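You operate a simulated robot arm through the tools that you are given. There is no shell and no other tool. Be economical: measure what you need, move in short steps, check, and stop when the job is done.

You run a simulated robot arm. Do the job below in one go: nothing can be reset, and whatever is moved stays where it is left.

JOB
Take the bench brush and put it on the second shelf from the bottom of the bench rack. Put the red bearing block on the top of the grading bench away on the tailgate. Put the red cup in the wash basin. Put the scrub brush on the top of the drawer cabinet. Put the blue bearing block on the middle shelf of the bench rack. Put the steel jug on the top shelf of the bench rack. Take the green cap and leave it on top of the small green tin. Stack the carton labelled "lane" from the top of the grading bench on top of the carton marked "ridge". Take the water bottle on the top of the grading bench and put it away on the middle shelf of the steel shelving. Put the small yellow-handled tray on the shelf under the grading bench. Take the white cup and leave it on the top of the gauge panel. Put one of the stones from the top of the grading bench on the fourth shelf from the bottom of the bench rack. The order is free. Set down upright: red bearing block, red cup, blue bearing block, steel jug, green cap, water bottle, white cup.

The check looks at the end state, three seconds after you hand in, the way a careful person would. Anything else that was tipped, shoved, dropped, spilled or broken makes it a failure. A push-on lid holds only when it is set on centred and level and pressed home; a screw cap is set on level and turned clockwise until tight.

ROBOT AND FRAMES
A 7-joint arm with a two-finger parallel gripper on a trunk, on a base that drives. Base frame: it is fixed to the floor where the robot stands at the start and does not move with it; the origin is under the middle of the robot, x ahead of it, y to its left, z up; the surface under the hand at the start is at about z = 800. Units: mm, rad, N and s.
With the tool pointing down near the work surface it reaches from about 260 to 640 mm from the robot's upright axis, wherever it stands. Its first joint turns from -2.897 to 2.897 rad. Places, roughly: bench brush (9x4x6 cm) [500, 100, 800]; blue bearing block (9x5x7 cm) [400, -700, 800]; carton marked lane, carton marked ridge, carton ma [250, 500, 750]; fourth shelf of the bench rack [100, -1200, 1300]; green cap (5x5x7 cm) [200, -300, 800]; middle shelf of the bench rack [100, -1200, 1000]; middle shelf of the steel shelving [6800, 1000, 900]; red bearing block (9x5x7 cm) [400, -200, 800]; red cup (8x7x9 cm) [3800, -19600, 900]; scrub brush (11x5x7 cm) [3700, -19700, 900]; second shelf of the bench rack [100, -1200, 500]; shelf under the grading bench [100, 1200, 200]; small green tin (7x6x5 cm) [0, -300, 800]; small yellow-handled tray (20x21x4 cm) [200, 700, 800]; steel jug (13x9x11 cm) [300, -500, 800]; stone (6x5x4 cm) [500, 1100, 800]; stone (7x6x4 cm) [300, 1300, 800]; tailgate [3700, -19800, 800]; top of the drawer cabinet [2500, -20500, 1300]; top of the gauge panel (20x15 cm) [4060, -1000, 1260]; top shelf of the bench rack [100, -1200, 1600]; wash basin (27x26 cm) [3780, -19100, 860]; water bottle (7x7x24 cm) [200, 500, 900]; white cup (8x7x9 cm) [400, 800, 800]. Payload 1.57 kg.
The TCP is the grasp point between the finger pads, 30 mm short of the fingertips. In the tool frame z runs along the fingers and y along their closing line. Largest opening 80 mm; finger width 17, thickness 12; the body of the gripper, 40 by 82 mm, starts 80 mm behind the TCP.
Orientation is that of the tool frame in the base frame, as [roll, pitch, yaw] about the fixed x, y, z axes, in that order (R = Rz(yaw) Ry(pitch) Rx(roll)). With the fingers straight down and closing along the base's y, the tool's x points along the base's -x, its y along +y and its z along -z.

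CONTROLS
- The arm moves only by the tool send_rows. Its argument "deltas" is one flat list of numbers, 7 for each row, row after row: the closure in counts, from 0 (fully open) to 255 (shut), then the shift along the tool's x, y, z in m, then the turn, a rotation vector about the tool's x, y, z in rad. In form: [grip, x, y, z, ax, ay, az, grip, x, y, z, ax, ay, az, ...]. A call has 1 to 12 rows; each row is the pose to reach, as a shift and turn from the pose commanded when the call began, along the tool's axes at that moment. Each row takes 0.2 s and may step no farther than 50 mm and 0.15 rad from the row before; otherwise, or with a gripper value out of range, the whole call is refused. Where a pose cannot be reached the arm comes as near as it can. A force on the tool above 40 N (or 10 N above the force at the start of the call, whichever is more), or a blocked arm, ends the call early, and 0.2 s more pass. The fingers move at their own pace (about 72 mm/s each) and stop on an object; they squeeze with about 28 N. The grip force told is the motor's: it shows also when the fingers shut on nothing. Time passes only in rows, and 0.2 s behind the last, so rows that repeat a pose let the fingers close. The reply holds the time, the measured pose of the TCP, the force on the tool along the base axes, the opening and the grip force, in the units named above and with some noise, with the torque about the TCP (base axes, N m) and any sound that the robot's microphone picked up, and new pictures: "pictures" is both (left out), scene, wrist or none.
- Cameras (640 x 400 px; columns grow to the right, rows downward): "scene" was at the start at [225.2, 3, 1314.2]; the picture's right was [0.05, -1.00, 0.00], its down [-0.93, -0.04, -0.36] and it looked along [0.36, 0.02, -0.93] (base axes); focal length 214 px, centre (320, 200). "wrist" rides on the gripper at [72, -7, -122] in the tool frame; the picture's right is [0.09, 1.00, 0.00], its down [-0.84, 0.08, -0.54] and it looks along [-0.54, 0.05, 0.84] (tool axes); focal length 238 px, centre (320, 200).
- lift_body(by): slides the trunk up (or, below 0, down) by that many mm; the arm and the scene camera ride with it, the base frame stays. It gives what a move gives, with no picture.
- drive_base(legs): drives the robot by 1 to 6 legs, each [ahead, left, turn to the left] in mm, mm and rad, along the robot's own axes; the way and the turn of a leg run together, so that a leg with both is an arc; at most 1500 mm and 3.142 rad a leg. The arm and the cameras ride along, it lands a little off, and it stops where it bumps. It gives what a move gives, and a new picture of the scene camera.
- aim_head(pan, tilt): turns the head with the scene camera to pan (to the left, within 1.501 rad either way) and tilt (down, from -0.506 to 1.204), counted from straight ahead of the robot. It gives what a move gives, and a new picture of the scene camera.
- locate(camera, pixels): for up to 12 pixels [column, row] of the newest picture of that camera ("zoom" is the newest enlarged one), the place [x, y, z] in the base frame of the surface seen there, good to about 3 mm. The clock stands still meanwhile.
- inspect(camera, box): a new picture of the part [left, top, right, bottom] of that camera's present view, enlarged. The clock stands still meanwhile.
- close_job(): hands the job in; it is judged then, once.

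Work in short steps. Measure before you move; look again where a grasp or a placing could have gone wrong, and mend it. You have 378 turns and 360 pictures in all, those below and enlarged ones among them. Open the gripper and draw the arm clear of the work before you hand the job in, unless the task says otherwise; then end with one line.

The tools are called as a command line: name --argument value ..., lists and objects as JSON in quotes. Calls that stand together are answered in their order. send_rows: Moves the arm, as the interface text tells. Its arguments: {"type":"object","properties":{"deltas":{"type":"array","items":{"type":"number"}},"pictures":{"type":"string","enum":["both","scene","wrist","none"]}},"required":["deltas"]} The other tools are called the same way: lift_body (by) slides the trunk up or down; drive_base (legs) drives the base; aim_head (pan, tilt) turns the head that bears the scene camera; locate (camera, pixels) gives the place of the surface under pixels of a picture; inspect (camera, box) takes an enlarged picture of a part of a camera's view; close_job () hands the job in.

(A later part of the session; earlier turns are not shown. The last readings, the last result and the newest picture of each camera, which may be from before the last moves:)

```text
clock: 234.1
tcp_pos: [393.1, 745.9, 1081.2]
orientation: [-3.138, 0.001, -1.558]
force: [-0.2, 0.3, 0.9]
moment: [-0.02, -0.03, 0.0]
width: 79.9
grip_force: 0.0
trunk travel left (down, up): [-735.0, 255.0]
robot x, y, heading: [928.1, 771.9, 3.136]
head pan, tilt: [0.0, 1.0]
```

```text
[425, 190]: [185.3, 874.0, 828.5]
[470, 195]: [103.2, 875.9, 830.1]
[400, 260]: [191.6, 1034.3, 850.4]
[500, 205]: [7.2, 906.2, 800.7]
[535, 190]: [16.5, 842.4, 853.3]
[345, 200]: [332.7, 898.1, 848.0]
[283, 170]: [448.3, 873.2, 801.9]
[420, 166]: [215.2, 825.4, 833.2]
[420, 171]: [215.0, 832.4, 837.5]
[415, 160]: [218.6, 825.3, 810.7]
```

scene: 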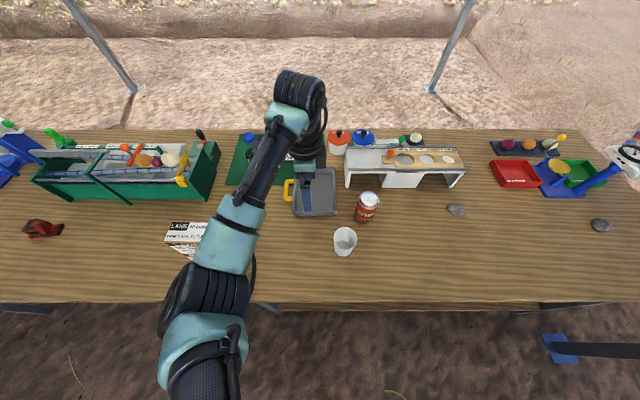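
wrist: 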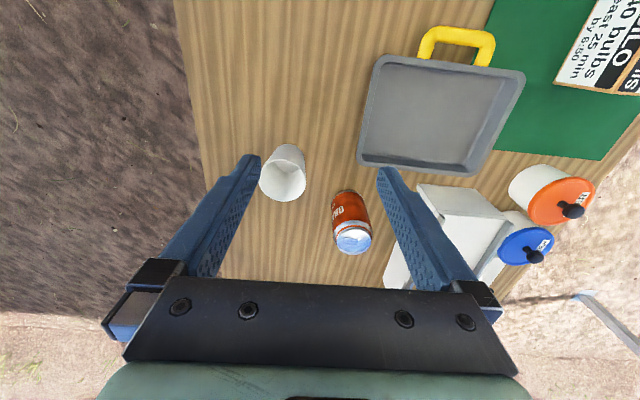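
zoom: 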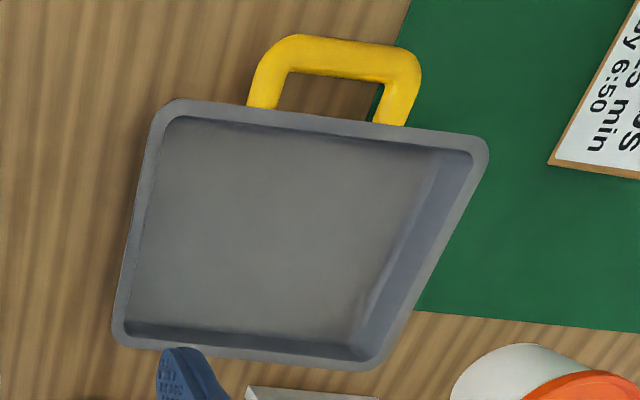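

Drive ahead 160 and rotate the hand back to close along y, above the tray's +y wall.

drive_base --legs '[[160, 0, 0]]'

send_rows --deltas '[80, -0.008, 0, 0, 0, 0, -0.147, 80, -0.016, 0, 0, 0, 0, -0.294, 80, -0.024, 0, 0, 0, 0, -0.441, 80, -0.032, 0, 0.01, 0, 0, -0.588, 80, -0.04, 0, 0.02, 0, 0, -0.735, 80, -0.048, 0, 0.03, 0, 0, -0.882, 80, -0.056, 0.002, 0.04, 0, 0, -1.03, 80, -0.064, 0.004, 0.05, 0, 0, -1.176, 80, -0.072, 0.006, 0.06, 0, 0, -1.323, 80, -0.08, 0.008, 0.07, 0, 0, -1.47, 80, -0.084, 0.008, 0.08, 0, 0, -1.56]' --pictures "both"

```text
clock: 235.5
tcp_pos: [233.6, 744.5, 1081.2]
orientation: [-3.137, 0.003, -1.56]
force: [0.0, 0.3, -0.6]
moment: [0.0, -0.03, 0.01]
width: 80.0
grip_force: 0.1
trunk travel left (down, up): [-735.0, 255.0]
robot x, y, heading: [774.0, 771.5, 3.138]
head pan, tilt: [0.0, 1.0]
```

scene: 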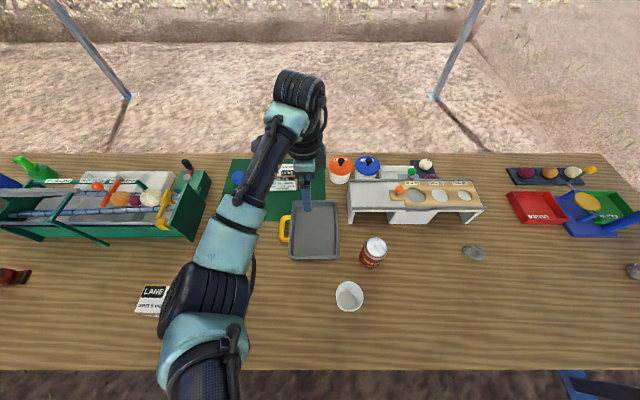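

```text
clock: 237.9
tcp_pos: [225.6, 828.3, 1000.8]
orientation: [-3.139, -0.004, 0.004]
force: [-0.2, -0.2, 0.7]
moment: [0.01, -0.02, -0.01]
width: 54.9
grip_force: 0.2
trunk travel left (down, up): [-735.0, 255.0]
robot x, y, heading: [771.8, 772.5, 3.143]
head pan, tilt: [0.0, 1.0]
```

scene: 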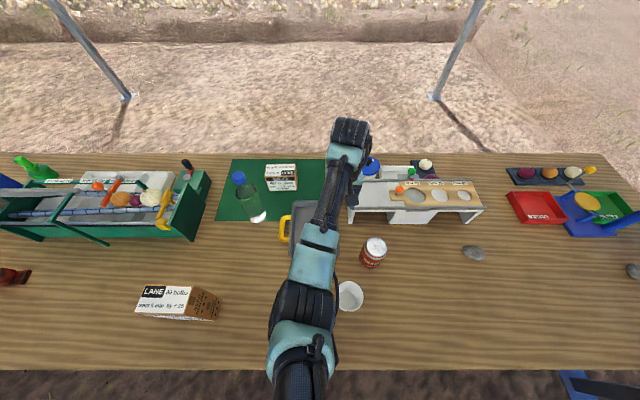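
wrist: 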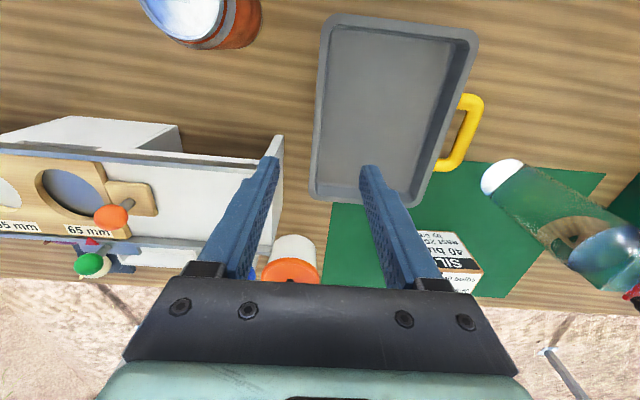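

Locate the wall rim and the white device's edge near the left finger.

locate --camera "wrist" --pixels '[[278, 145], [275, 200], [270, 160], [321, 60], [316, 120], [312, 170], [322, 120], [330, 120], [250, 60]]'

```text
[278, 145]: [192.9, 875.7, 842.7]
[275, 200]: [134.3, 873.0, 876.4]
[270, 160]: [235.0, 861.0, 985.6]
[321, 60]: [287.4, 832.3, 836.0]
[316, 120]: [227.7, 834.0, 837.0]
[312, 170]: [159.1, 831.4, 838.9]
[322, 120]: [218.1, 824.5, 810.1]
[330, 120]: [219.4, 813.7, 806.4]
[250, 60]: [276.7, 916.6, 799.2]
```

Descend over the wall to z≈840 and close.

send_rows --deltas '[80, 0.006, -0.001, 0.045, 0, 0, 0, 80, 0.006, -0.001, 0.09, 0, 0, 0, 80, 0.006, -0.001, 0.13, 0, 0, 0, 80, 0.006, -0.001, 0.16, 0, 0, 0, 255, 0.006, -0.001, 0.16, 0, 0, 0, 255, 0.006, -0.001, 0.16, 0, 0, 0, 255, 0.006, -0.001, 0.16, 0, 0, 0]' --pictures "wrist"

```text
clock: 239.5
tcp_pos: [233.4, 830.0, 845.1]
orientation: [-3.139, -0.004, 0.0]
force: [-0.3, -1.5, 0.4]
moment: [-0.13, 0.09, 0.02]
width: 2.9
grip_force: 24.1
trunk travel left (down, up): [-735.0, 255.0]
robot x, y, heading: [771.8, 775.3, 3.145]
head pan, tilt: [0.0, 1.0]
```

wrist: 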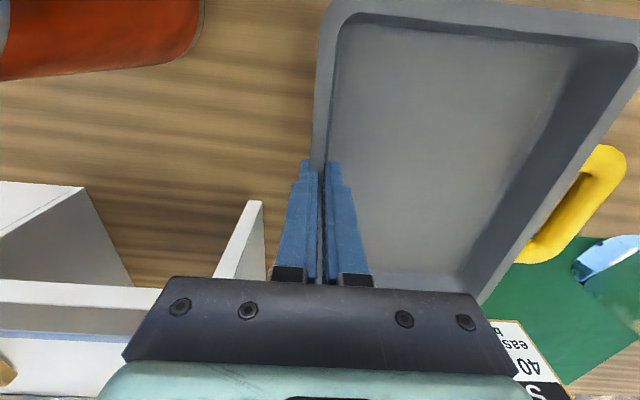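

Width 2.9 is ambiguous; lift 20 mm and look.

send_rows --deltas '[255, 0, 0, -0.01, 0, 0, 0, 255, 0, 0, -0.03, 0, 0, 0, 255, 0, 0, -0.03, 0, 0, 0]' --pictures "both"

inspect --camera "wrist" --box '[260, 100, 400, 290]'

```text
clock: 240.3
tcp_pos: [231.5, 831.6, 871.4]
orientation: [-3.14, -0.005, -0.001]
force: [1.2, -0.4, -3.0]
moment: [0.36, -0.07, 0.01]
width: 2.6
grip_force: 23.9
trunk travel left (down, up): [-735.0, 255.0]
robot x, y, heading: [768.9, 773.4, 3.144]
head pan, tilt: [0.0, 1.0]
```

scene: 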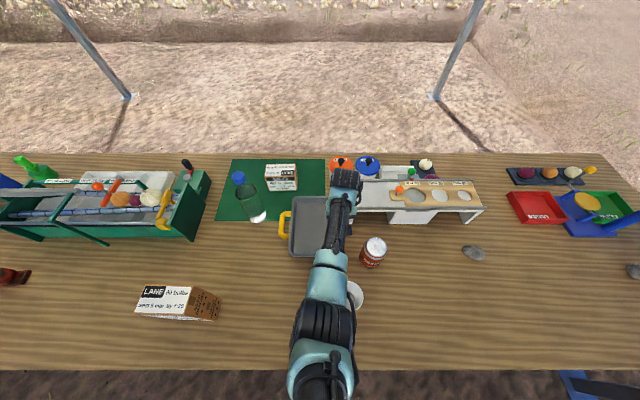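
wrist: 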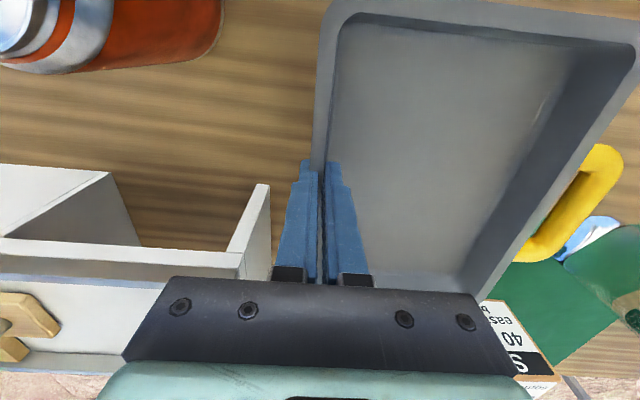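

```text
2.11 times, centred on (330, 195) of wrist
```

zoom: 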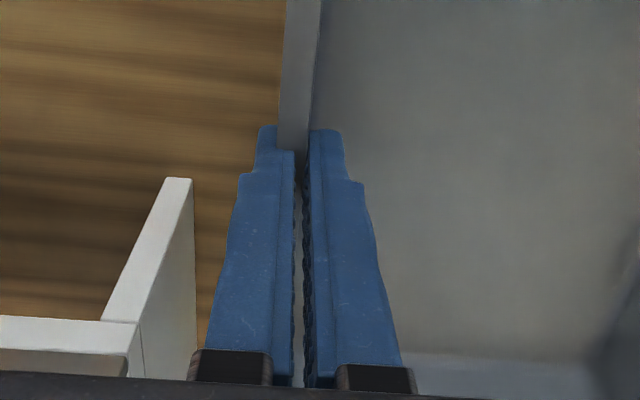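

The tray is lifted, wall in the fingers. Raise further and check.

send_rows --deltas '[255, 0, 0, -0.02, 0, 0, 0, 255, 0, 0, -0.045, 0, 0, 0, 255, 0, 0, -0.075, 0, 0, 0, 255, 0, 0, -0.105, 0, 0, 0, 255, 0, 0, -0.135, 0, 0, 0, 255, 0, 0, -0.165, 0, 0, 0, 255, 0, 0, -0.19, 0, 0, 0]' --pictures "both"

locate --camera "wrist" --pixels '[[325, 60], [322, 120], [620, 55], [560, 170], [500, 250], [450, 100], [400, 200]]'

```text
clock: 241.9
tcp_pos: [232.6, 830.8, 1061.8]
orientation: [-3.138, -0.006, 0.0]
force: [0.0, -0.7, -3.8]
moment: [0.33, -0.01, -0.01]
width: 2.9
grip_force: 23.9
trunk travel left (down, up): [-735.0, 255.0]
robot x, y, heading: [772.1, 769.3, 3.14]
head pan, tilt: [0.0, 1.0]
```

scene: 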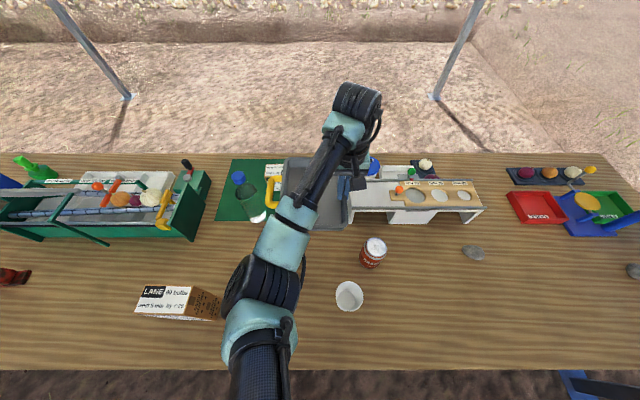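
wrist: 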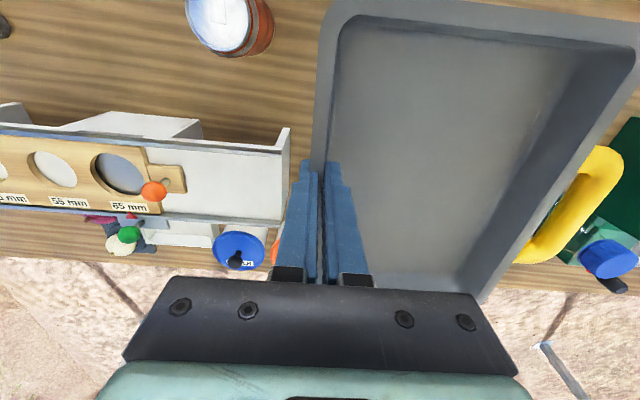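

```text
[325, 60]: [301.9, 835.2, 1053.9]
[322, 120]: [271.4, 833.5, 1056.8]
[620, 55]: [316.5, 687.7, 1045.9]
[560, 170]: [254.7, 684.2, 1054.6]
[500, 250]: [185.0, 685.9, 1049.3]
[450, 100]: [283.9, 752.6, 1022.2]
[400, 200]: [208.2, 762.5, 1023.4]
```

Level and firm. Back out beyond the bench edge.

drive_base --legs '[[-250, 0, 0], [-250, 0, 0], [0, -150, 0]]'

lift_body --by -400

lift_body --by -250

aim_head --pan 0 --tilt 0.7

```text
clock: 246.1
tcp_pos: [722.8, 986.3, 1062.5]
orientation: [-3.14, -0.003, -0.011]
force: [-0.8, -0.1, -3.6]
moment: [0.32, -0.03, 0.0]
width: 2.5
grip_force: 23.7
trunk travel left (down, up): [-735.0, 255.0]
robot x, y, heading: [1261.5, 922.2, 3.131]
head pan, tilt: [0.0, 1.0]
```

scene: 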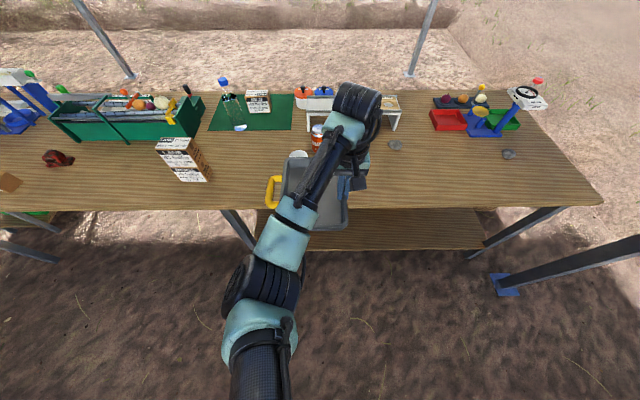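

```text
clock: 249.9
tcp_pos: [724.3, 985.9, 662.5]
orientation: [-3.14, -0.005, -0.011]
force: [0.2, -0.6, -4.1]
moment: [0.31, -0.03, -0.01]
width: 2.5
grip_force: 23.6
trunk travel left (down, up): [-335.0, 655.0]
robot x, y, heading: [1263.0, 921.3, 3.131]
head pan, tilt: [0.0, 1.0]
```

```text
clock: 252.5
tcp_pos: [723.8, 985.3, 412.9]
orientation: [-3.139, -0.006, -0.01]
force: [-0.7, 0.6, -3.0]
moment: [0.34, -0.07, -0.01]
width: 2.6
grip_force: 23.8
trunk travel left (down, up): [-85.0, 905.0]
robot x, y, heading: [1262.7, 924.3, 3.129]
head pan, tilt: [0.0, 1.0]
```

```text
clock: 253.3
tcp_pos: [723.6, 985.7, 412.6]
orientation: [-3.141, -0.005, -0.012]
force: [0.3, -0.2, -3.4]
moment: [0.36, -0.07, -0.01]
width: 2.5
grip_force: 23.8
trunk travel left (down, up): [-85.0, 905.0]
robot x, y, heading: [1261.9, 923.8, 3.132]
head pan, tilt: [0.0, 0.7]
```

scene: 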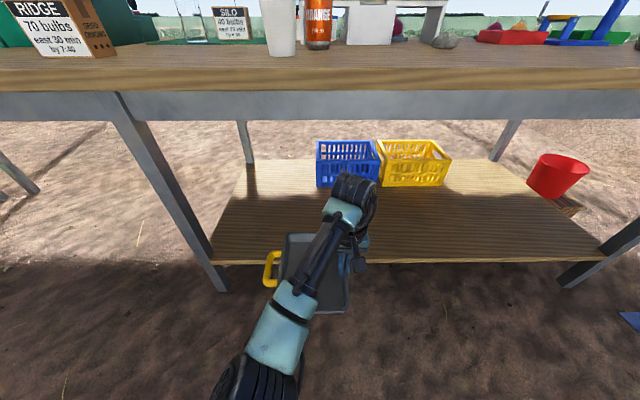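

Locate the apron bottom, baskets, leg, shelf edge.

locate --camera "scene" --pixels '[[400, 116], [345, 185], [410, 186], [300, 255], [215, 255], [180, 200], [348, 185], [290, 300], [275, 340], [300, 200]]'

```text
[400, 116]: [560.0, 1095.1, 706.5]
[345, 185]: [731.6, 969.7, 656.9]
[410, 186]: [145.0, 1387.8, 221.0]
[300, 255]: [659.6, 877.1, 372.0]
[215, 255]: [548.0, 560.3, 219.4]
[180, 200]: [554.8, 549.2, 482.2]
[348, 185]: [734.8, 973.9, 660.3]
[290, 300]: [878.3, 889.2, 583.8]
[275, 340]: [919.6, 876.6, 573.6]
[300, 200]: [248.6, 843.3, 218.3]
```

Lower the arm 110 mm, then drive in 265 mm.

send_rows --deltas '[255, 0, 0, 0.03, 0, 0, 0, 255, 0, 0, 0.065, 0, 0, 0, 255, 0, 0, 0.1, 0, 0, 0, 255, 0, 0, 0.11, 0, 0, 0]' --pictures "none"

drive_base --legs '[[150, 0, 0.008], [115, 0, 0]]'

inspect --camera "wrist" --box '[0, 0, 640, 400]'

```text
clock: 254.3
tcp_pos: [721.4, 986.3, 302.2]
orientation: [-3.14, -0.003, -0.01]
force: [-0.3, -0.7, -3.0]
moment: [0.35, -0.03, 0.0]
width: 2.6
grip_force: 23.9
trunk travel left (down, up): [-85.0, 905.0]
robot x, y, heading: [1261.2, 923.7, 3.127]
head pan, tilt: [0.0, 0.7]
```

```text
clock: 256.5
tcp_pos: [459.4, 982.6, 301.4]
orientation: [-3.138, -0.003, -0.002]
force: [0.1, 0.0, -3.0]
moment: [0.31, -0.04, 0.02]
width: 3.0
grip_force: 23.8
trunk travel left (down, up): [-85.0, 905.0]
robot x, y, heading: [1001.0, 924.0, 3.143]
head pan, tilt: [0.0, 0.7]
```

scene: 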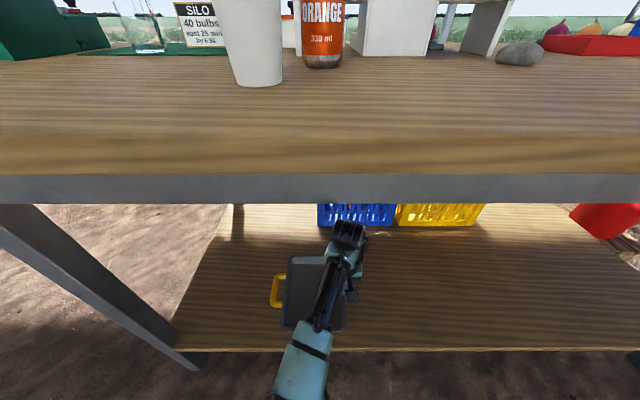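

```text
1.00 times, centred on (320, 200) of wrist (not enlarged: the box is as wide or as high as the picture)
```

zoom: 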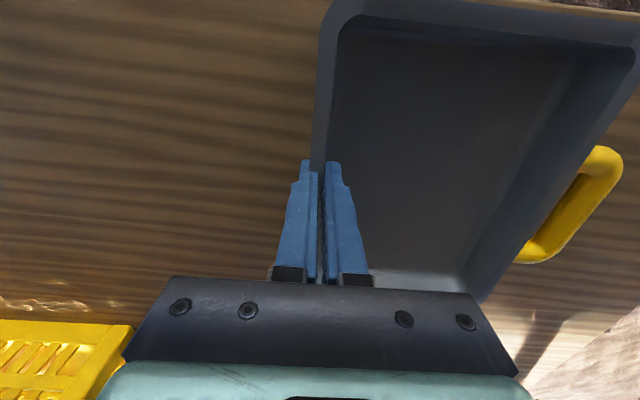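

Lower 30 then slowly to touch.

send_rows --deltas '[255, 0, 0, 0.015, 0, 0, 0, 255, 0, 0, 0.026, 0, 0, 0, 255, 0, 0, 0.031, 0, 0, 0, 255, 0, 0, 0.035, 0, 0, 0, 255, 0, 0, 0.037, 0, 0, 0]' --pictures "none"

```text
clock: 257.7
tcp_pos: [460.6, 983.2, 264.1]
orientation: [-3.141, -0.003, -0.002]
force: [0.7, -0.1, 2.6]
moment: [-0.1, -0.5, 0.07]
width: 2.3
grip_force: 24.0
trunk travel left (down, up): [-85.0, 905.0]
robot x, y, heading: [1000.4, 923.3, 3.138]
head pan, tilt: [0.0, 0.7]
```

Contact. Open slowly and rise clear of the wall.

send_rows --deltas '[200, 0, 0, 0, 0, 0, 0, 130, 0, 0, 0, 0, 0, 0, 120, 0, 0, 0, 0, 0, 0, 120, 0, 0, -0.03, 0, 0, 0, 120, 0, 0, -0.07, 0, 0, 0, 120, 0, 0, -0.11, 0, 0, 0]' --pictures "both"

```text
clock: 259.1
tcp_pos: [461.8, 983.6, 377.6]
orientation: [-3.139, -0.007, -0.002]
force: [0.0, 0.1, -0.9]
moment: [-0.03, -0.01, -0.03]
width: 42.3
grip_force: 0.1
trunk travel left (down, up): [-85.0, 905.0]
robot x, y, heading: [997.3, 923.3, 3.138]
head pan, tilt: [0.0, 0.7]
```

scene: 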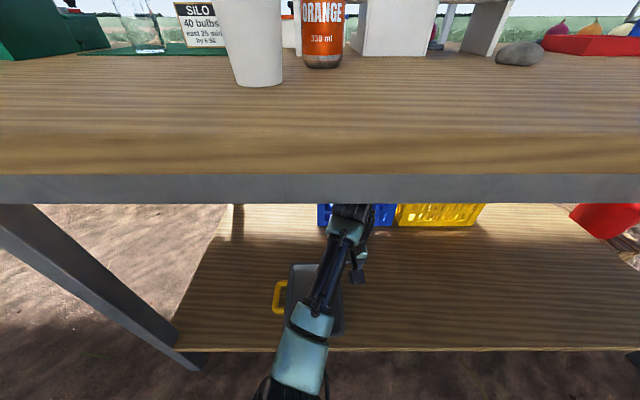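
wrist: 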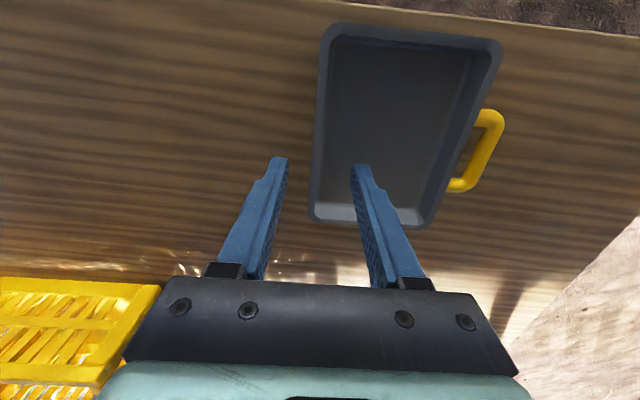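

Tray is on the lower shelf. Back out and raise.

drive_base --legs '[[-280, 0, 0]]'

lift_body --by 400

lift_body --by 250

drive_base --legs '[[200, 60, 0]]'

aim_head --pan 0 --tilt 0.9

```text
clock: 261.0
tcp_pos: [739.7, 978.9, 378.0]
orientation: [-3.139, -0.005, 0.006]
force: [-0.9, -0.9, 0.8]
moment: [-0.04, -0.03, 0.0]
width: 42.3
grip_force: 0.0
trunk travel left (down, up): [-85.0, 905.0]
robot x, y, heading: [1276.6, 928.9, -3.132]
head pan, tilt: [0.0, 0.7]
```

scene: 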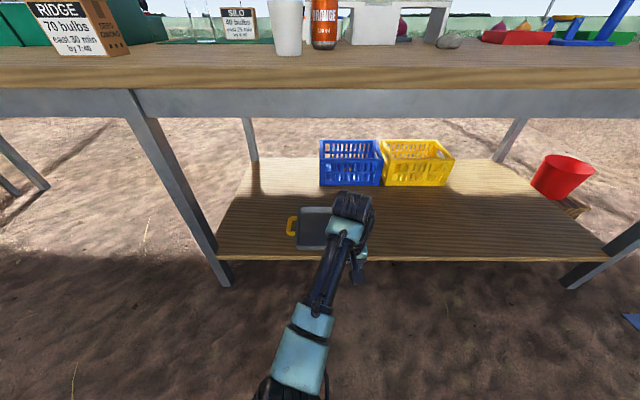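

```text
clock: 264.9
tcp_pos: [739.1, 981.0, 778.2]
orientation: [-3.139, -0.002, 0.007]
force: [-0.5, -0.4, 0.2]
moment: [-0.03, -0.01, 0.01]
width: 42.4
grip_force: 0.0
trunk travel left (down, up): [-485.0, 505.0]
robot x, y, heading: [1273.8, 926.0, -3.133]
head pan, tilt: [0.0, 0.7]
```

```text
clock: 267.4
tcp_pos: [739.6, 979.5, 1027.2]
orientation: [-3.141, -0.004, 0.007]
force: [-0.3, 0.1, -0.7]
moment: [-0.02, 0.0, 0.01]
width: 42.1
grip_force: 0.1
trunk travel left (down, up): [-735.0, 255.0]
robot x, y, heading: [1276.0, 924.0, -3.138]
head pan, tilt: [0.0, 0.7]
```

```text
clock: 269.1
tcp_pos: [533.1, 920.3, 1027.3]
orientation: [-3.14, -0.006, 0.003]
force: [-1.0, 0.4, -0.5]
moment: [0.0, -0.05, 0.03]
width: 42.2
grip_force: 0.0
trunk travel left (down, up): [-735.0, 255.0]
robot x, y, heading: [1067.3, 861.0, -3.143]
head pan, tilt: [0.0, 0.7]
```

scene: 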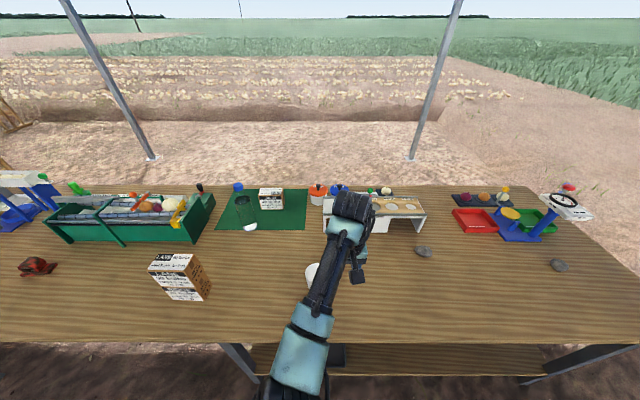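

```text
clock: 269.8
tcp_pos: [533.0, 919.8, 1026.9]
orientation: [-3.14, -0.004, 0.003]
force: [-0.2, -0.7, 0.0]
moment: [0.02, -0.01, -0.06]
width: 42.3
grip_force: 0.0
trunk travel left (down, up): [-735.0, 255.0]
robot x, y, heading: [1069.0, 862.7, -3.142]
head pan, tilt: [0.0, 0.901]
```

scene: 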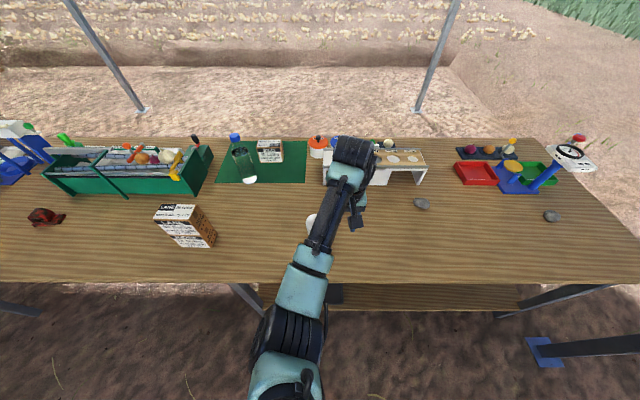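

Look at the cup with the wrist camera.

send_rows --deltas '[0, 0, 0.035, 0, 0, 0, 0, 0, 0, 0.07, 0, 0, 0, 0]' --pictures "wrist"

locate --camera "wrist" --pixels '[[300, 160], [320, 160], [340, 160], [320, 140], [320, 180], [320, 120]]'

```text
clock: 270.4
tcp_pos: [532.9, 848.8, 1026.4]
orientation: [-3.14, -0.002, 0.003]
force: [0.2, -0.5, -0.9]
moment: [0.01, -0.03, 0.0]
width: 80.4
grip_force: 0.1
trunk travel left (down, up): [-735.0, 255.0]
robot x, y, heading: [1070.8, 861.4, -3.139]
head pan, tilt: [0.0, 0.901]
```

wrist: 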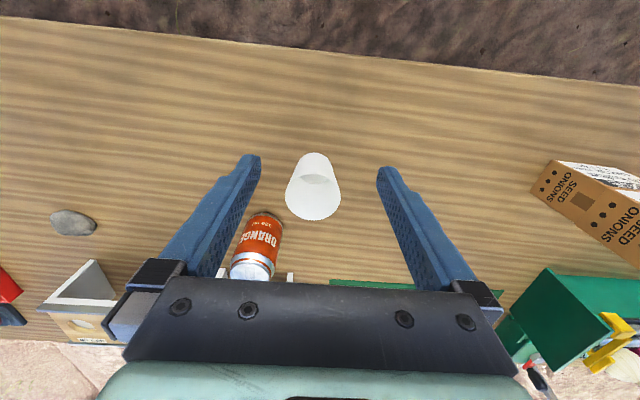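

```text
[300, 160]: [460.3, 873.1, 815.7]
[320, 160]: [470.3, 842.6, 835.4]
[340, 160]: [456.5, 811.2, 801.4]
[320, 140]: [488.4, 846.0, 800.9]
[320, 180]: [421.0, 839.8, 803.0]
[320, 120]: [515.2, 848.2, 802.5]
```

Measure cup rim and sides.

locate --camera "wrist" --pixels '[[288, 196], [339, 196], [313, 177], [313, 218], [302, 160], [328, 160], [313, 155], [295, 175], [333, 175], [313, 200]]'

inspect --camera "wrist" --box '[240, 130, 400, 240]'

```text
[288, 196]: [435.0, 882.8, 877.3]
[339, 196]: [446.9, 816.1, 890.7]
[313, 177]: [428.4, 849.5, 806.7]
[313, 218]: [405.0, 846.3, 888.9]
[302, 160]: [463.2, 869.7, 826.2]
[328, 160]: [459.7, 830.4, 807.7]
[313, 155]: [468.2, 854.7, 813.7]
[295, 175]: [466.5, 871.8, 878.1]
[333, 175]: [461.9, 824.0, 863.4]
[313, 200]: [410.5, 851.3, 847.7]
```

```text
3.64 times, centred on (320, 185) of wrist
```

zoom: 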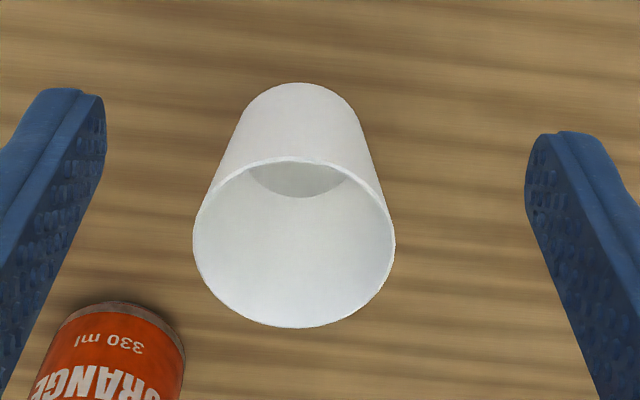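

Cup: rim Ø≈70, centre (438,850), z 800–890. Grasp from above around it.

send_rows --deltas '[0, -0.047, -0.001, 0, 0, 0, 0, 0, -0.095, -0.001, 0, 0, 0, 0, 0, -0.095, -0.001, 0.045, 0, 0, 0, 0, -0.095, -0.001, 0.075, 0, 0, 0]' --pictures "wrist"

locate --camera "wrist" --pixels '[[290, 130], [348, 130], [320, 110], [320, 160]]'

```text
clock: 271.4
tcp_pos: [438.5, 851.0, 949.9]
orientation: [-3.138, -0.004, 0.002]
force: [-0.3, -0.1, 0.7]
moment: [0.01, -0.02, 0.01]
width: 80.4
grip_force: 0.0
trunk travel left (down, up): [-735.0, 255.0]
robot x, y, heading: [1071.4, 862.9, -3.138]
head pan, tilt: [0.0, 0.901]
```

wrist: 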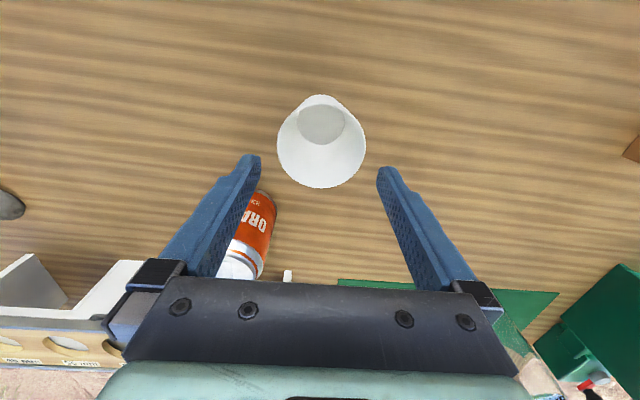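

```text
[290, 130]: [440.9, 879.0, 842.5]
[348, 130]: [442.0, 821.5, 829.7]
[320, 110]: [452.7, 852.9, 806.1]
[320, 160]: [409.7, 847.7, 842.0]
```

Centred. Descend to 866 and close.

send_rows --deltas '[0, 0, 0.0005, 0.03, 0, 0, 0, 0, 0, 0.0005, 0.06, 0, 0, 0, 0, 0, 0.0005, 0.084, 0, 0, 0, 255, 0, 0.0005, 0.084, 0, 0, 0, 255, 0, 0.0005, 0.084, 0, 0, 0, 255, 0, 0.0005, 0.084, 0, 0, 0, 255, 0, 0.0005, 0.05, 0, 0, 0, 255, 0, 0.0005, 0.0, 0, 0, 0, 255, 0, 0.0005, -0.05, 0, 0, 0]' --pictures "wrist"

```text
clock: 273.4
tcp_pos: [442.1, 848.4, 1004.9]
orientation: [-3.14, -0.006, 0.004]
force: [0.4, -0.1, 0.4]
moment: [0.0, -0.02, -0.02]
width: 61.0
grip_force: 28.2
out of reach, approached as far as the arm can: row 1, 2, 3, 4, 5, 6, 7
trunk travel left (down, up): [-735.0, 255.0]
robot x, y, heading: [1067.9, 864.0, -3.14]
head pan, tilt: [0.0, 0.901]
```

wrist: 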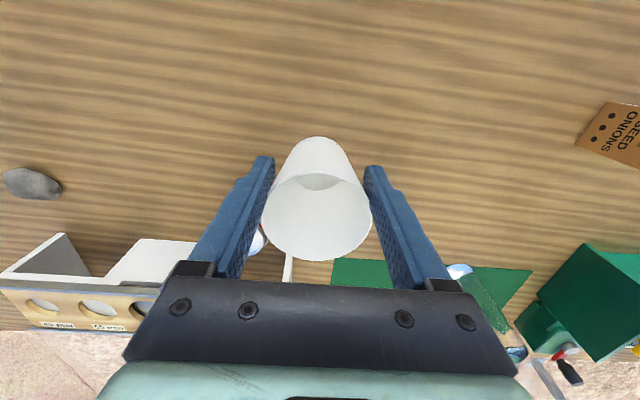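

Cup held. Measure its rim height relative to the TCP.

locate --camera "wrist" --pixels '[[318, 258], [290, 178], [345, 178], [318, 172], [318, 140]]'

lift_body --by 250

```text
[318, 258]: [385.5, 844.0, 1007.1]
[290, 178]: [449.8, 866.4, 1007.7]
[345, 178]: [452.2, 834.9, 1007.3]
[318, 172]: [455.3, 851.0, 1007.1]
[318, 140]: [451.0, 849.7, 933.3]
```

```text
clock: 276.0
tcp_pos: [441.0, 848.8, 1254.6]
orientation: [-3.141, -0.004, 0.005]
force: [0.2, 0.0, -0.4]
moment: [0.0, 0.01, -0.01]
width: 60.8
grip_force: 28.0
trunk travel left (down, up): [-985.0, 5.0]
robot x, y, heading: [1067.9, 862.9, -3.14]
head pan, tilt: [0.0, 0.901]
```

The cup appears off-centre in the fingers; inspect.

inspect --camera "wrist" --box '[220, 120, 420, 290]'

inspect --camera "scene" --box '[240, 60, 460, 220]'

```text
2.35 times, centred on (320, 205) of wrist
```

zoom: 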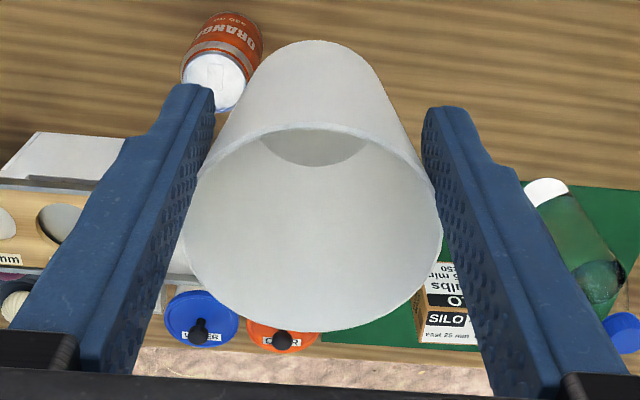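

```text
2.50 times, centred on (350, 140) of scene
```

zoom: 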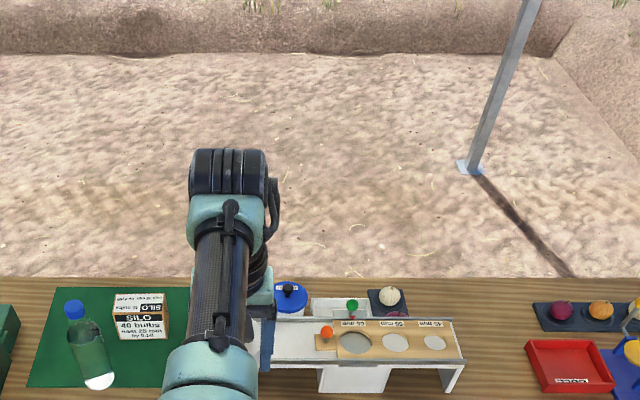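

I'll set it back down and regrasp from a closer base position: drive ahead 110 while bringing the hand back, lower, release.

send_rows --deltas '[255, 0.025, 0, 0, 0, 0, 0, 255, 0.05, 0, 0, 0, 0, 0, 255, 0.08, 0, 0, 0, 0, 0, 255, 0.11, 0, 0, 0, 0, 0]' --pictures "none"

drive_base --legs '[[110, 0, 0]]'

lift_body --by -250

send_rows --deltas '[255, 0, 0, 0.03, 0, 0, 0, 255, 0, 0, 0.06, 0, 0, 0, 255, 0, 0, 0.09, 0, 0, 0]' --pictures "both"

```text
clock: 277.0
tcp_pos: [554.1, 847.7, 1257.8]
orientation: [-3.135, -0.005, 0.004]
force: [0.8, 0.0, -0.3]
moment: [0.0, 0.0, 0.01]
width: 60.0
grip_force: 28.0
trunk travel left (down, up): [-985.0, 5.0]
robot x, y, heading: [1076.1, 863.0, -3.131]
head pan, tilt: [0.0, 0.901]
```

```text
clock: 278.2
tcp_pos: [437.5, 849.5, 1258.4]
orientation: [-3.139, -0.003, 0.001]
force: [0.1, 0.7, -0.1]
moment: [-0.01, 0.04, 0.04]
width: 60.3
grip_force: 28.2
trunk travel left (down, up): [-985.0, 5.0]
robot x, y, heading: [957.3, 863.8, -3.139]
head pan, tilt: [0.0, 0.901]
```

scene: 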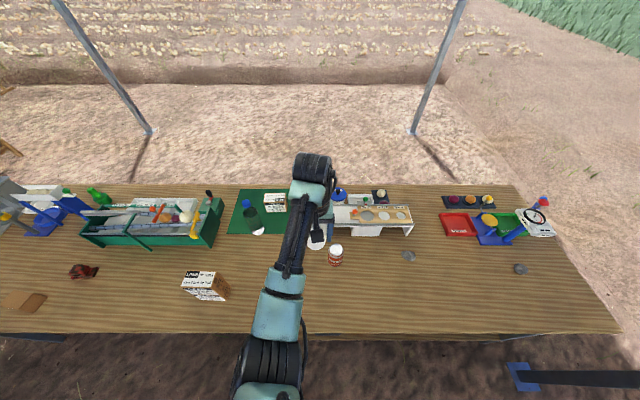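

```text
clock: 280.8
tcp_pos: [437.8, 849.8, 1006.1]
orientation: [-3.139, -0.003, 0.003]
force: [-0.2, 0.2, 0.2]
moment: [0.01, 0.01, 0.02]
width: 60.0
grip_force: 28.3
trunk travel left (down, up): [-735.0, 255.0]
robot x, y, heading: [958.9, 860.7, -3.143]
head pan, tilt: [0.0, 0.901]
```

```text
clock: 281.6
tcp_pos: [435.9, 850.6, 916.8]
orientation: [-3.141, -0.004, 0.001]
force: [0.3, -0.5, -0.8]
moment: [-0.02, 0.0, 0.03]
width: 59.7
grip_force: 28.4
trunk travel left (down, up): [-735.0, 255.0]
robot x, y, heading: [956.8, 864.1, -3.14]
head pan, tilt: [0.0, 0.901]
```

scene: 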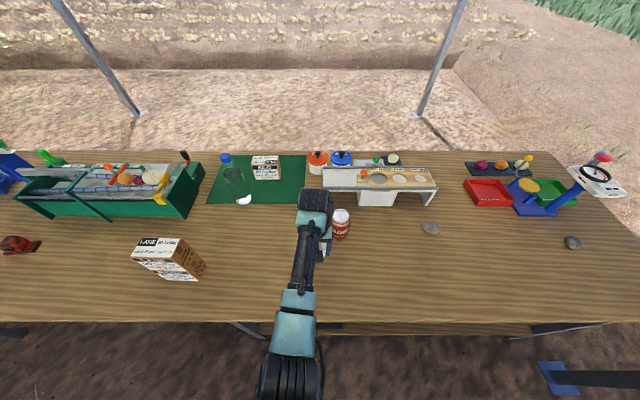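
wrist: 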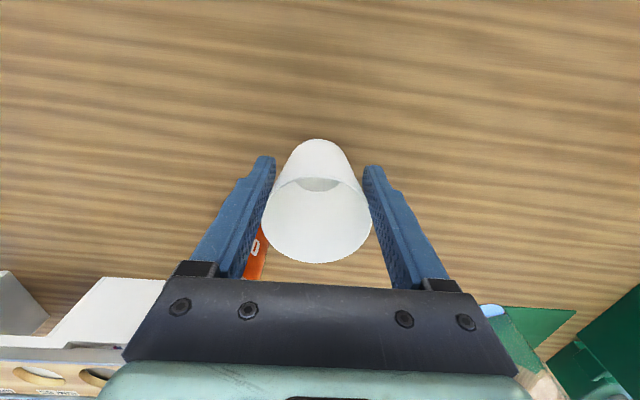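

Lower ~28 mm to touch.

send_rows --deltas '[255, 0, 0, 0.012, 0, 0, 0, 255, 0, 0, 0.022, 0, 0, 0, 255, 0, 0, 0.026, 0, 0, 0]' --pictures "wrist"

locate --camera "wrist" --pixels '[[318, 258], [318, 180], [318, 142]]'

```text
clock: 282.4
tcp_pos: [438.1, 849.2, 890.4]
orientation: [-3.14, -0.005, 0.002]
force: [-0.7, 0.6, 0.3]
moment: [-0.01, -0.03, 0.0]
width: 59.5
grip_force: 28.8
trunk travel left (down, up): [-735.0, 255.0]
robot x, y, heading: [954.2, 862.8, -3.139]
head pan, tilt: [0.0, 0.901]
```

wrist: 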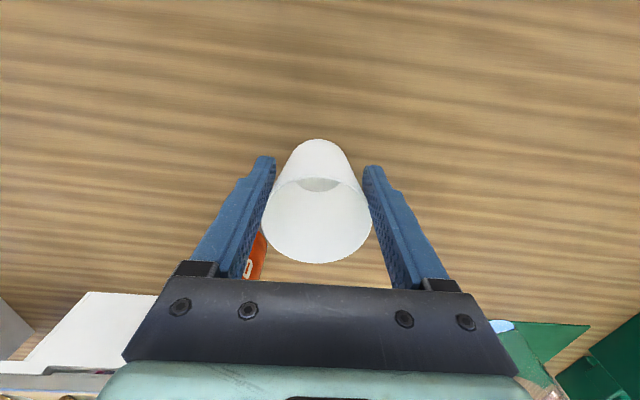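

```text
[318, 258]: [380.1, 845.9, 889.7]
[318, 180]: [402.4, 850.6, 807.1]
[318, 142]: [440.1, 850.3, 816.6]
```

Almost down. Lower 2 mm, release, and shift −x 20 mm to centre.

send_rows --deltas '[255, 0, 0, 0.001, 0, 0, 0, 255, 0, 0, 0.002, 0, 0, 0, 200, 0, 0, 0.002, 0, 0, 0, 0, 0, 0, 0.002, 0, 0, 0, 0, 0, 0, 0.002, 0, 0, 0, 0, 0, 0, 0.002, 0, 0, 0]' --pictures "wrist"

locate --camera "wrist" --pixels '[[318, 258], [318, 261], [266, 215], [371, 215], [318, 176], [318, 170]]'

```text
clock: 283.8
tcp_pos: [439.0, 850.1, 888.4]
orientation: [-3.14, -0.003, 0.001]
force: [-0.7, 0.4, -1.2]
moment: [0.0, 0.02, 0.0]
width: 80.1
grip_force: 0.2
trunk travel left (down, up): [-735.0, 255.0]
robot x, y, heading: [957.5, 864.7, -3.139]
head pan, tilt: [0.0, 0.901]
```

wrist: 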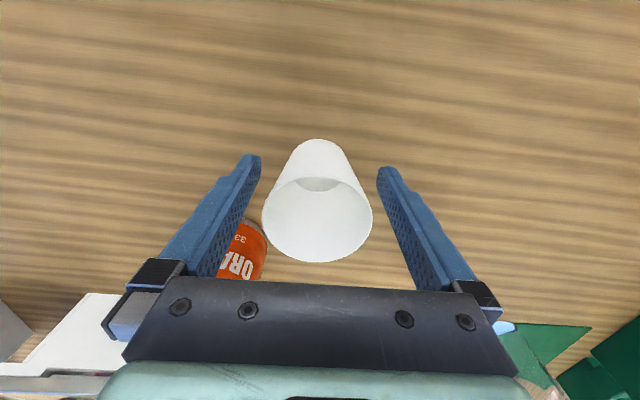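

```text
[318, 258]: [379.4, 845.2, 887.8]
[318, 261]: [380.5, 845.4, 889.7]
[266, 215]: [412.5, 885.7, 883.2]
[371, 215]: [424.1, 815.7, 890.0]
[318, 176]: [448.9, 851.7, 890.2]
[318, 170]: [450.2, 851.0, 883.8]
```

Cup centre is x≈415; shift −24 mm and lower 24 mm, then close.

send_rows --deltas '[0, -0.012, 0, 0, 0, 0, 0, 0, -0.0245, 0, 0, 0, 0, 0, 0, -0.0245, 0, 0.022, 0, 0, 0, 255, -0.0245, 0, 0.022, 0, 0, 0, 255, -0.0245, 0, 0.022, 0, 0, 0, 255, -0.0245, 0, 0.022, 0, 0, 0]' --pictures "wrist"

locate --camera "wrist" --pixels '[[320, 226], [320, 140], [320, 230], [320, 220]]'

```text
clock: 285.2
tcp_pos: [412.5, 849.8, 867.1]
orientation: [-3.138, -0.004, 0.002]
force: [0.0, 1.1, 1.2]
moment: [0.02, -0.01, -0.01]
width: 70.8
grip_force: 28.2
trunk travel left (down, up): [-735.0, 255.0]
robot x, y, heading: [955.9, 866.7, -3.139]
head pan, tilt: [0.0, 0.901]
```

wrist: 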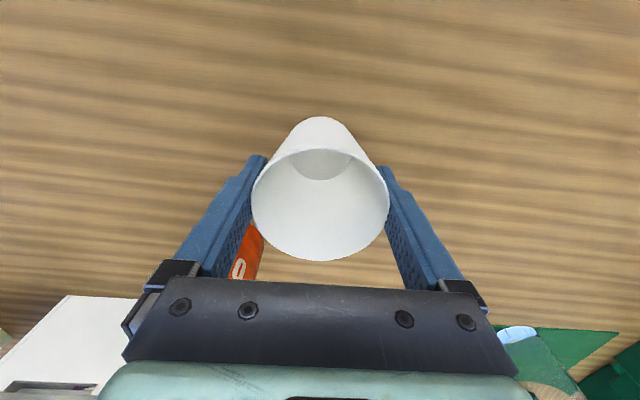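

```text
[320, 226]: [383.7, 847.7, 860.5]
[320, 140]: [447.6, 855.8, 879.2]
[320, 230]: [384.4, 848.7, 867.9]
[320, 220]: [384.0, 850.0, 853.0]
```

Properly centred now (70.8). Lift and drive toward the gauge panel.

send_rows --deltas '[255, 0, 0, -0.02, 0, 0, 0, 255, 0, 0, -0.06, 0, 0, 0, 255, 0, 0, -0.1, 0, 0, 0]' --pictures "none"

lift_body --by 250

drive_base --legs '[[-600, 0, 0], [0, 0, 3.138], [1300, 0, 0], [0, -1500, 0], [0, -360, 0]]'

aim_head --pan 0 --tilt 0.4

```text
clock: 286.0
tcp_pos: [413.8, 850.7, 967.2]
orientation: [-3.14, -0.003, 0.002]
force: [0.7, -0.6, -0.4]
moment: [0.01, 0.0, -0.01]
width: 70.7
grip_force: 28.5
trunk travel left (down, up): [-735.0, 255.0]
robot x, y, heading: [956.5, 864.5, -3.133]
head pan, tilt: [0.0, 0.901]
```

```text
clock: 288.6
tcp_pos: [413.4, 849.2, 1216.2]
orientation: [-3.14, -0.003, 0.003]
force: [0.3, 0.0, -0.5]
moment: [0.02, 0.01, 0.01]
width: 70.6
grip_force: 28.0
trunk travel left (down, up): [-985.0, 5.0]
robot x, y, heading: [956.8, 863.2, -3.145]
head pan, tilt: [0.0, 0.901]
```

```text
clock: 314.0
tcp_pos: [3390.5, -919.5, 1216.5]
orientation: [-3.137, -0.003, -3.134]
force: [-0.8, -0.3, -0.8]
moment: [0.01, 0.04, -0.03]
width: 70.7
grip_force: 28.0
trunk travel left (down, up): [-985.0, 5.0]
robot x, y, heading: [2843.6, -932.4, 0.008]
head pan, tilt: [0.0, 0.901]
```

scene: 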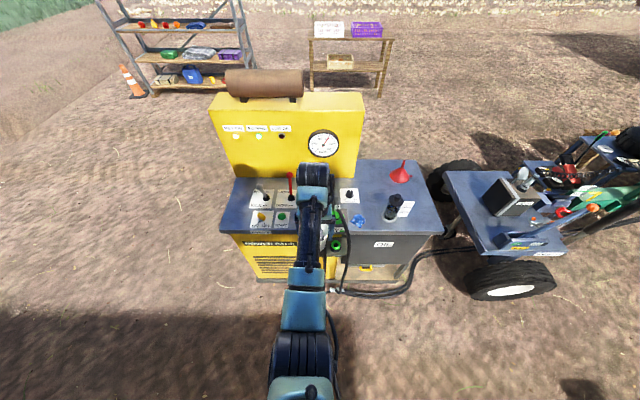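

```text
clock: 315.0
tcp_pos: [3389.4, -917.9, 1215.0]
orientation: [-3.139, -0.003, -3.135]
force: [0.6, 1.0, -0.6]
moment: [-0.01, -0.02, 0.0]
width: 70.6
grip_force: 27.9
trunk travel left (down, up): [-985.0, 5.0]
robot x, y, heading: [2842.5, -937.1, 0.004]
head pan, tilt: [0.0, 0.4]
```

scene: 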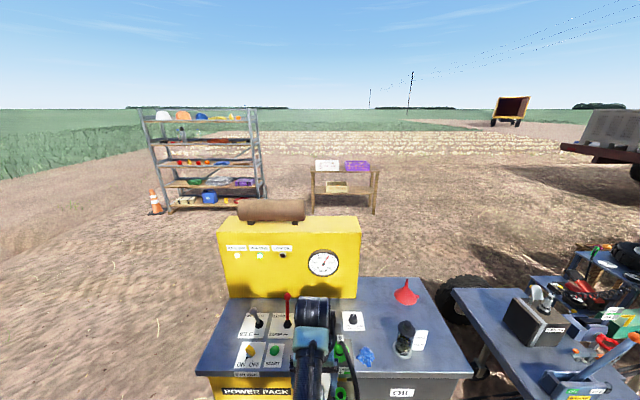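

Locate panel top and roll.

inspect --camera "scene" --box '[190, 180, 400, 312]'

locate --camera "scene" --pixels '[[225, 228], [305, 222], [330, 222], [352, 222], [355, 231], [320, 231], [340, 218], [270, 210], [302, 210], [330, 240], [290, 300], [250, 330]]'

```text
3.03 times, centred on (295, 246) of scene
```

zoom: 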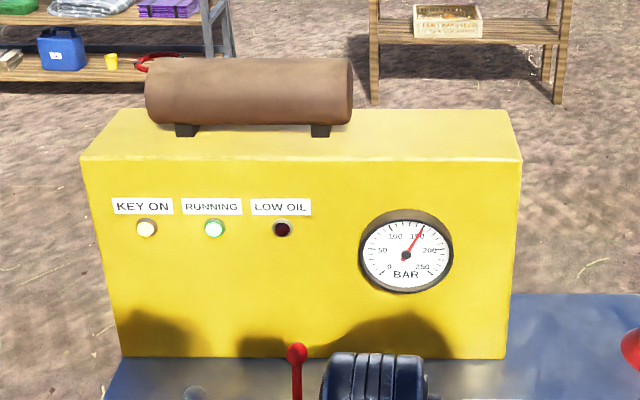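

```text
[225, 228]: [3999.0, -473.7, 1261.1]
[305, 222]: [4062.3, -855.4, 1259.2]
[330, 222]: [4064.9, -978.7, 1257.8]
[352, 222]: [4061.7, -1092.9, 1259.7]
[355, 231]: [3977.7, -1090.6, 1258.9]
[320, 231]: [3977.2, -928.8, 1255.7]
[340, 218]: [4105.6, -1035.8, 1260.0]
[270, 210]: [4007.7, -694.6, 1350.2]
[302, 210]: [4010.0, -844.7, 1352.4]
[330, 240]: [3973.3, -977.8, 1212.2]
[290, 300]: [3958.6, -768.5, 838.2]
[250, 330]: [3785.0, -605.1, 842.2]
```

Panel top z≈1259, free right part around (4043,−1000). Raise the hand to ~1350.

send_rows --deltas '[255, 0, 0, -0.045, 0, 0, 0, 255, 0, 0, -0.09, 0, 0, 0, 255, 0, 0, -0.135, 0, 0, 0]' --pictures "none"

drive_base --legs '[[400, -75, -0.004]]'

```text
clock: 315.8
tcp_pos: [3387.3, -920.6, 1353.0]
orientation: [-3.141, -0.005, -3.132]
force: [-0.2, 0.6, -0.3]
moment: [-0.03, 0.0, 0.0]
width: 70.9
grip_force: 28.1
trunk travel left (down, up): [-985.0, 5.0]
robot x, y, heading: [2844.3, -933.2, 0.009]
head pan, tilt: [0.0, 0.4]
```

```text
clock: 318.3
tcp_pos: [3801.9, -990.9, 1352.7]
orientation: [-3.139, -0.003, -3.131]
force: [0.1, -0.2, -1.5]
moment: [-0.03, 0.07, 0.0]
width: 70.8
grip_force: 27.8
trunk travel left (down, up): [-985.0, 5.0]
robot x, y, heading: [3257.0, -1002.7, 0.006]
head pan, tilt: [0.0, 0.4]
```

scene: 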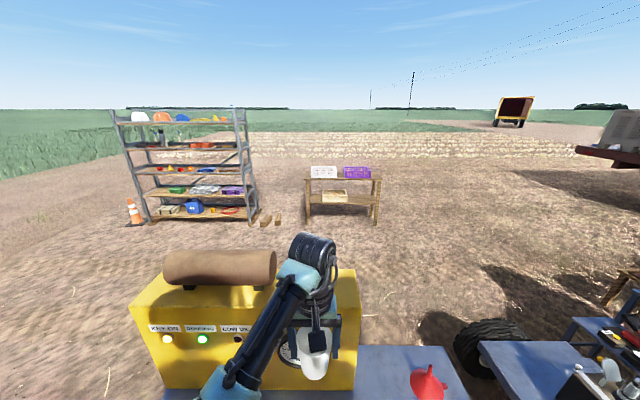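

Drive ahead 200 more, then extend the arm.

drive_base --legs '[[200, 0, -0.006]]'

aim_head --pan -0.1 --tilt 0.7

```text
clock: 319.9
tcp_pos: [3996.7, -989.6, 1353.5]
orientation: [-3.138, -0.004, -3.132]
force: [-0.2, 0.1, -0.8]
moment: [0.02, -0.02, 0.03]
width: 70.6
grip_force: 28.0
trunk travel left (down, up): [-985.0, 5.0]
robot x, y, heading: [3456.1, -1005.4, 0.011]
head pan, tilt: [0.0, 0.4]
```

scene: 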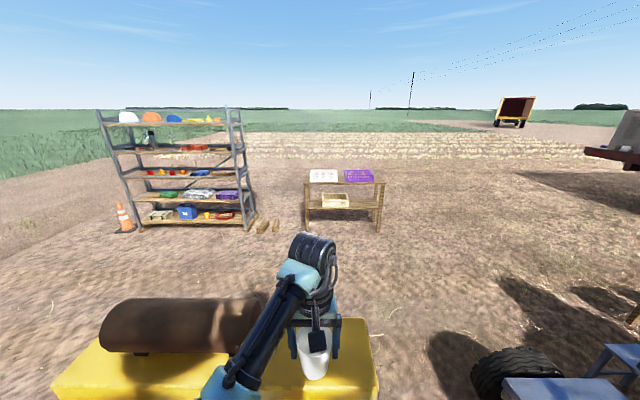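

```text
clock: 320.7
tcp_pos: [3997.8, -989.3, 1352.3]
orientation: [-3.14, -0.006, -3.135]
force: [0.7, -0.3, -2.1]
moment: [-0.01, -0.02, 0.01]
width: 70.6
grip_force: 27.8
trunk travel left (down, up): [-985.0, 5.0]
robot x, y, heading: [3454.7, -1005.0, 0.01]
head pan, tilt: [-0.099, 0.7]
```

scene: 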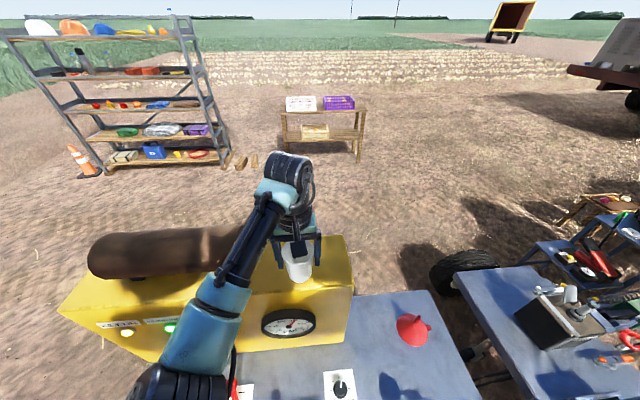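

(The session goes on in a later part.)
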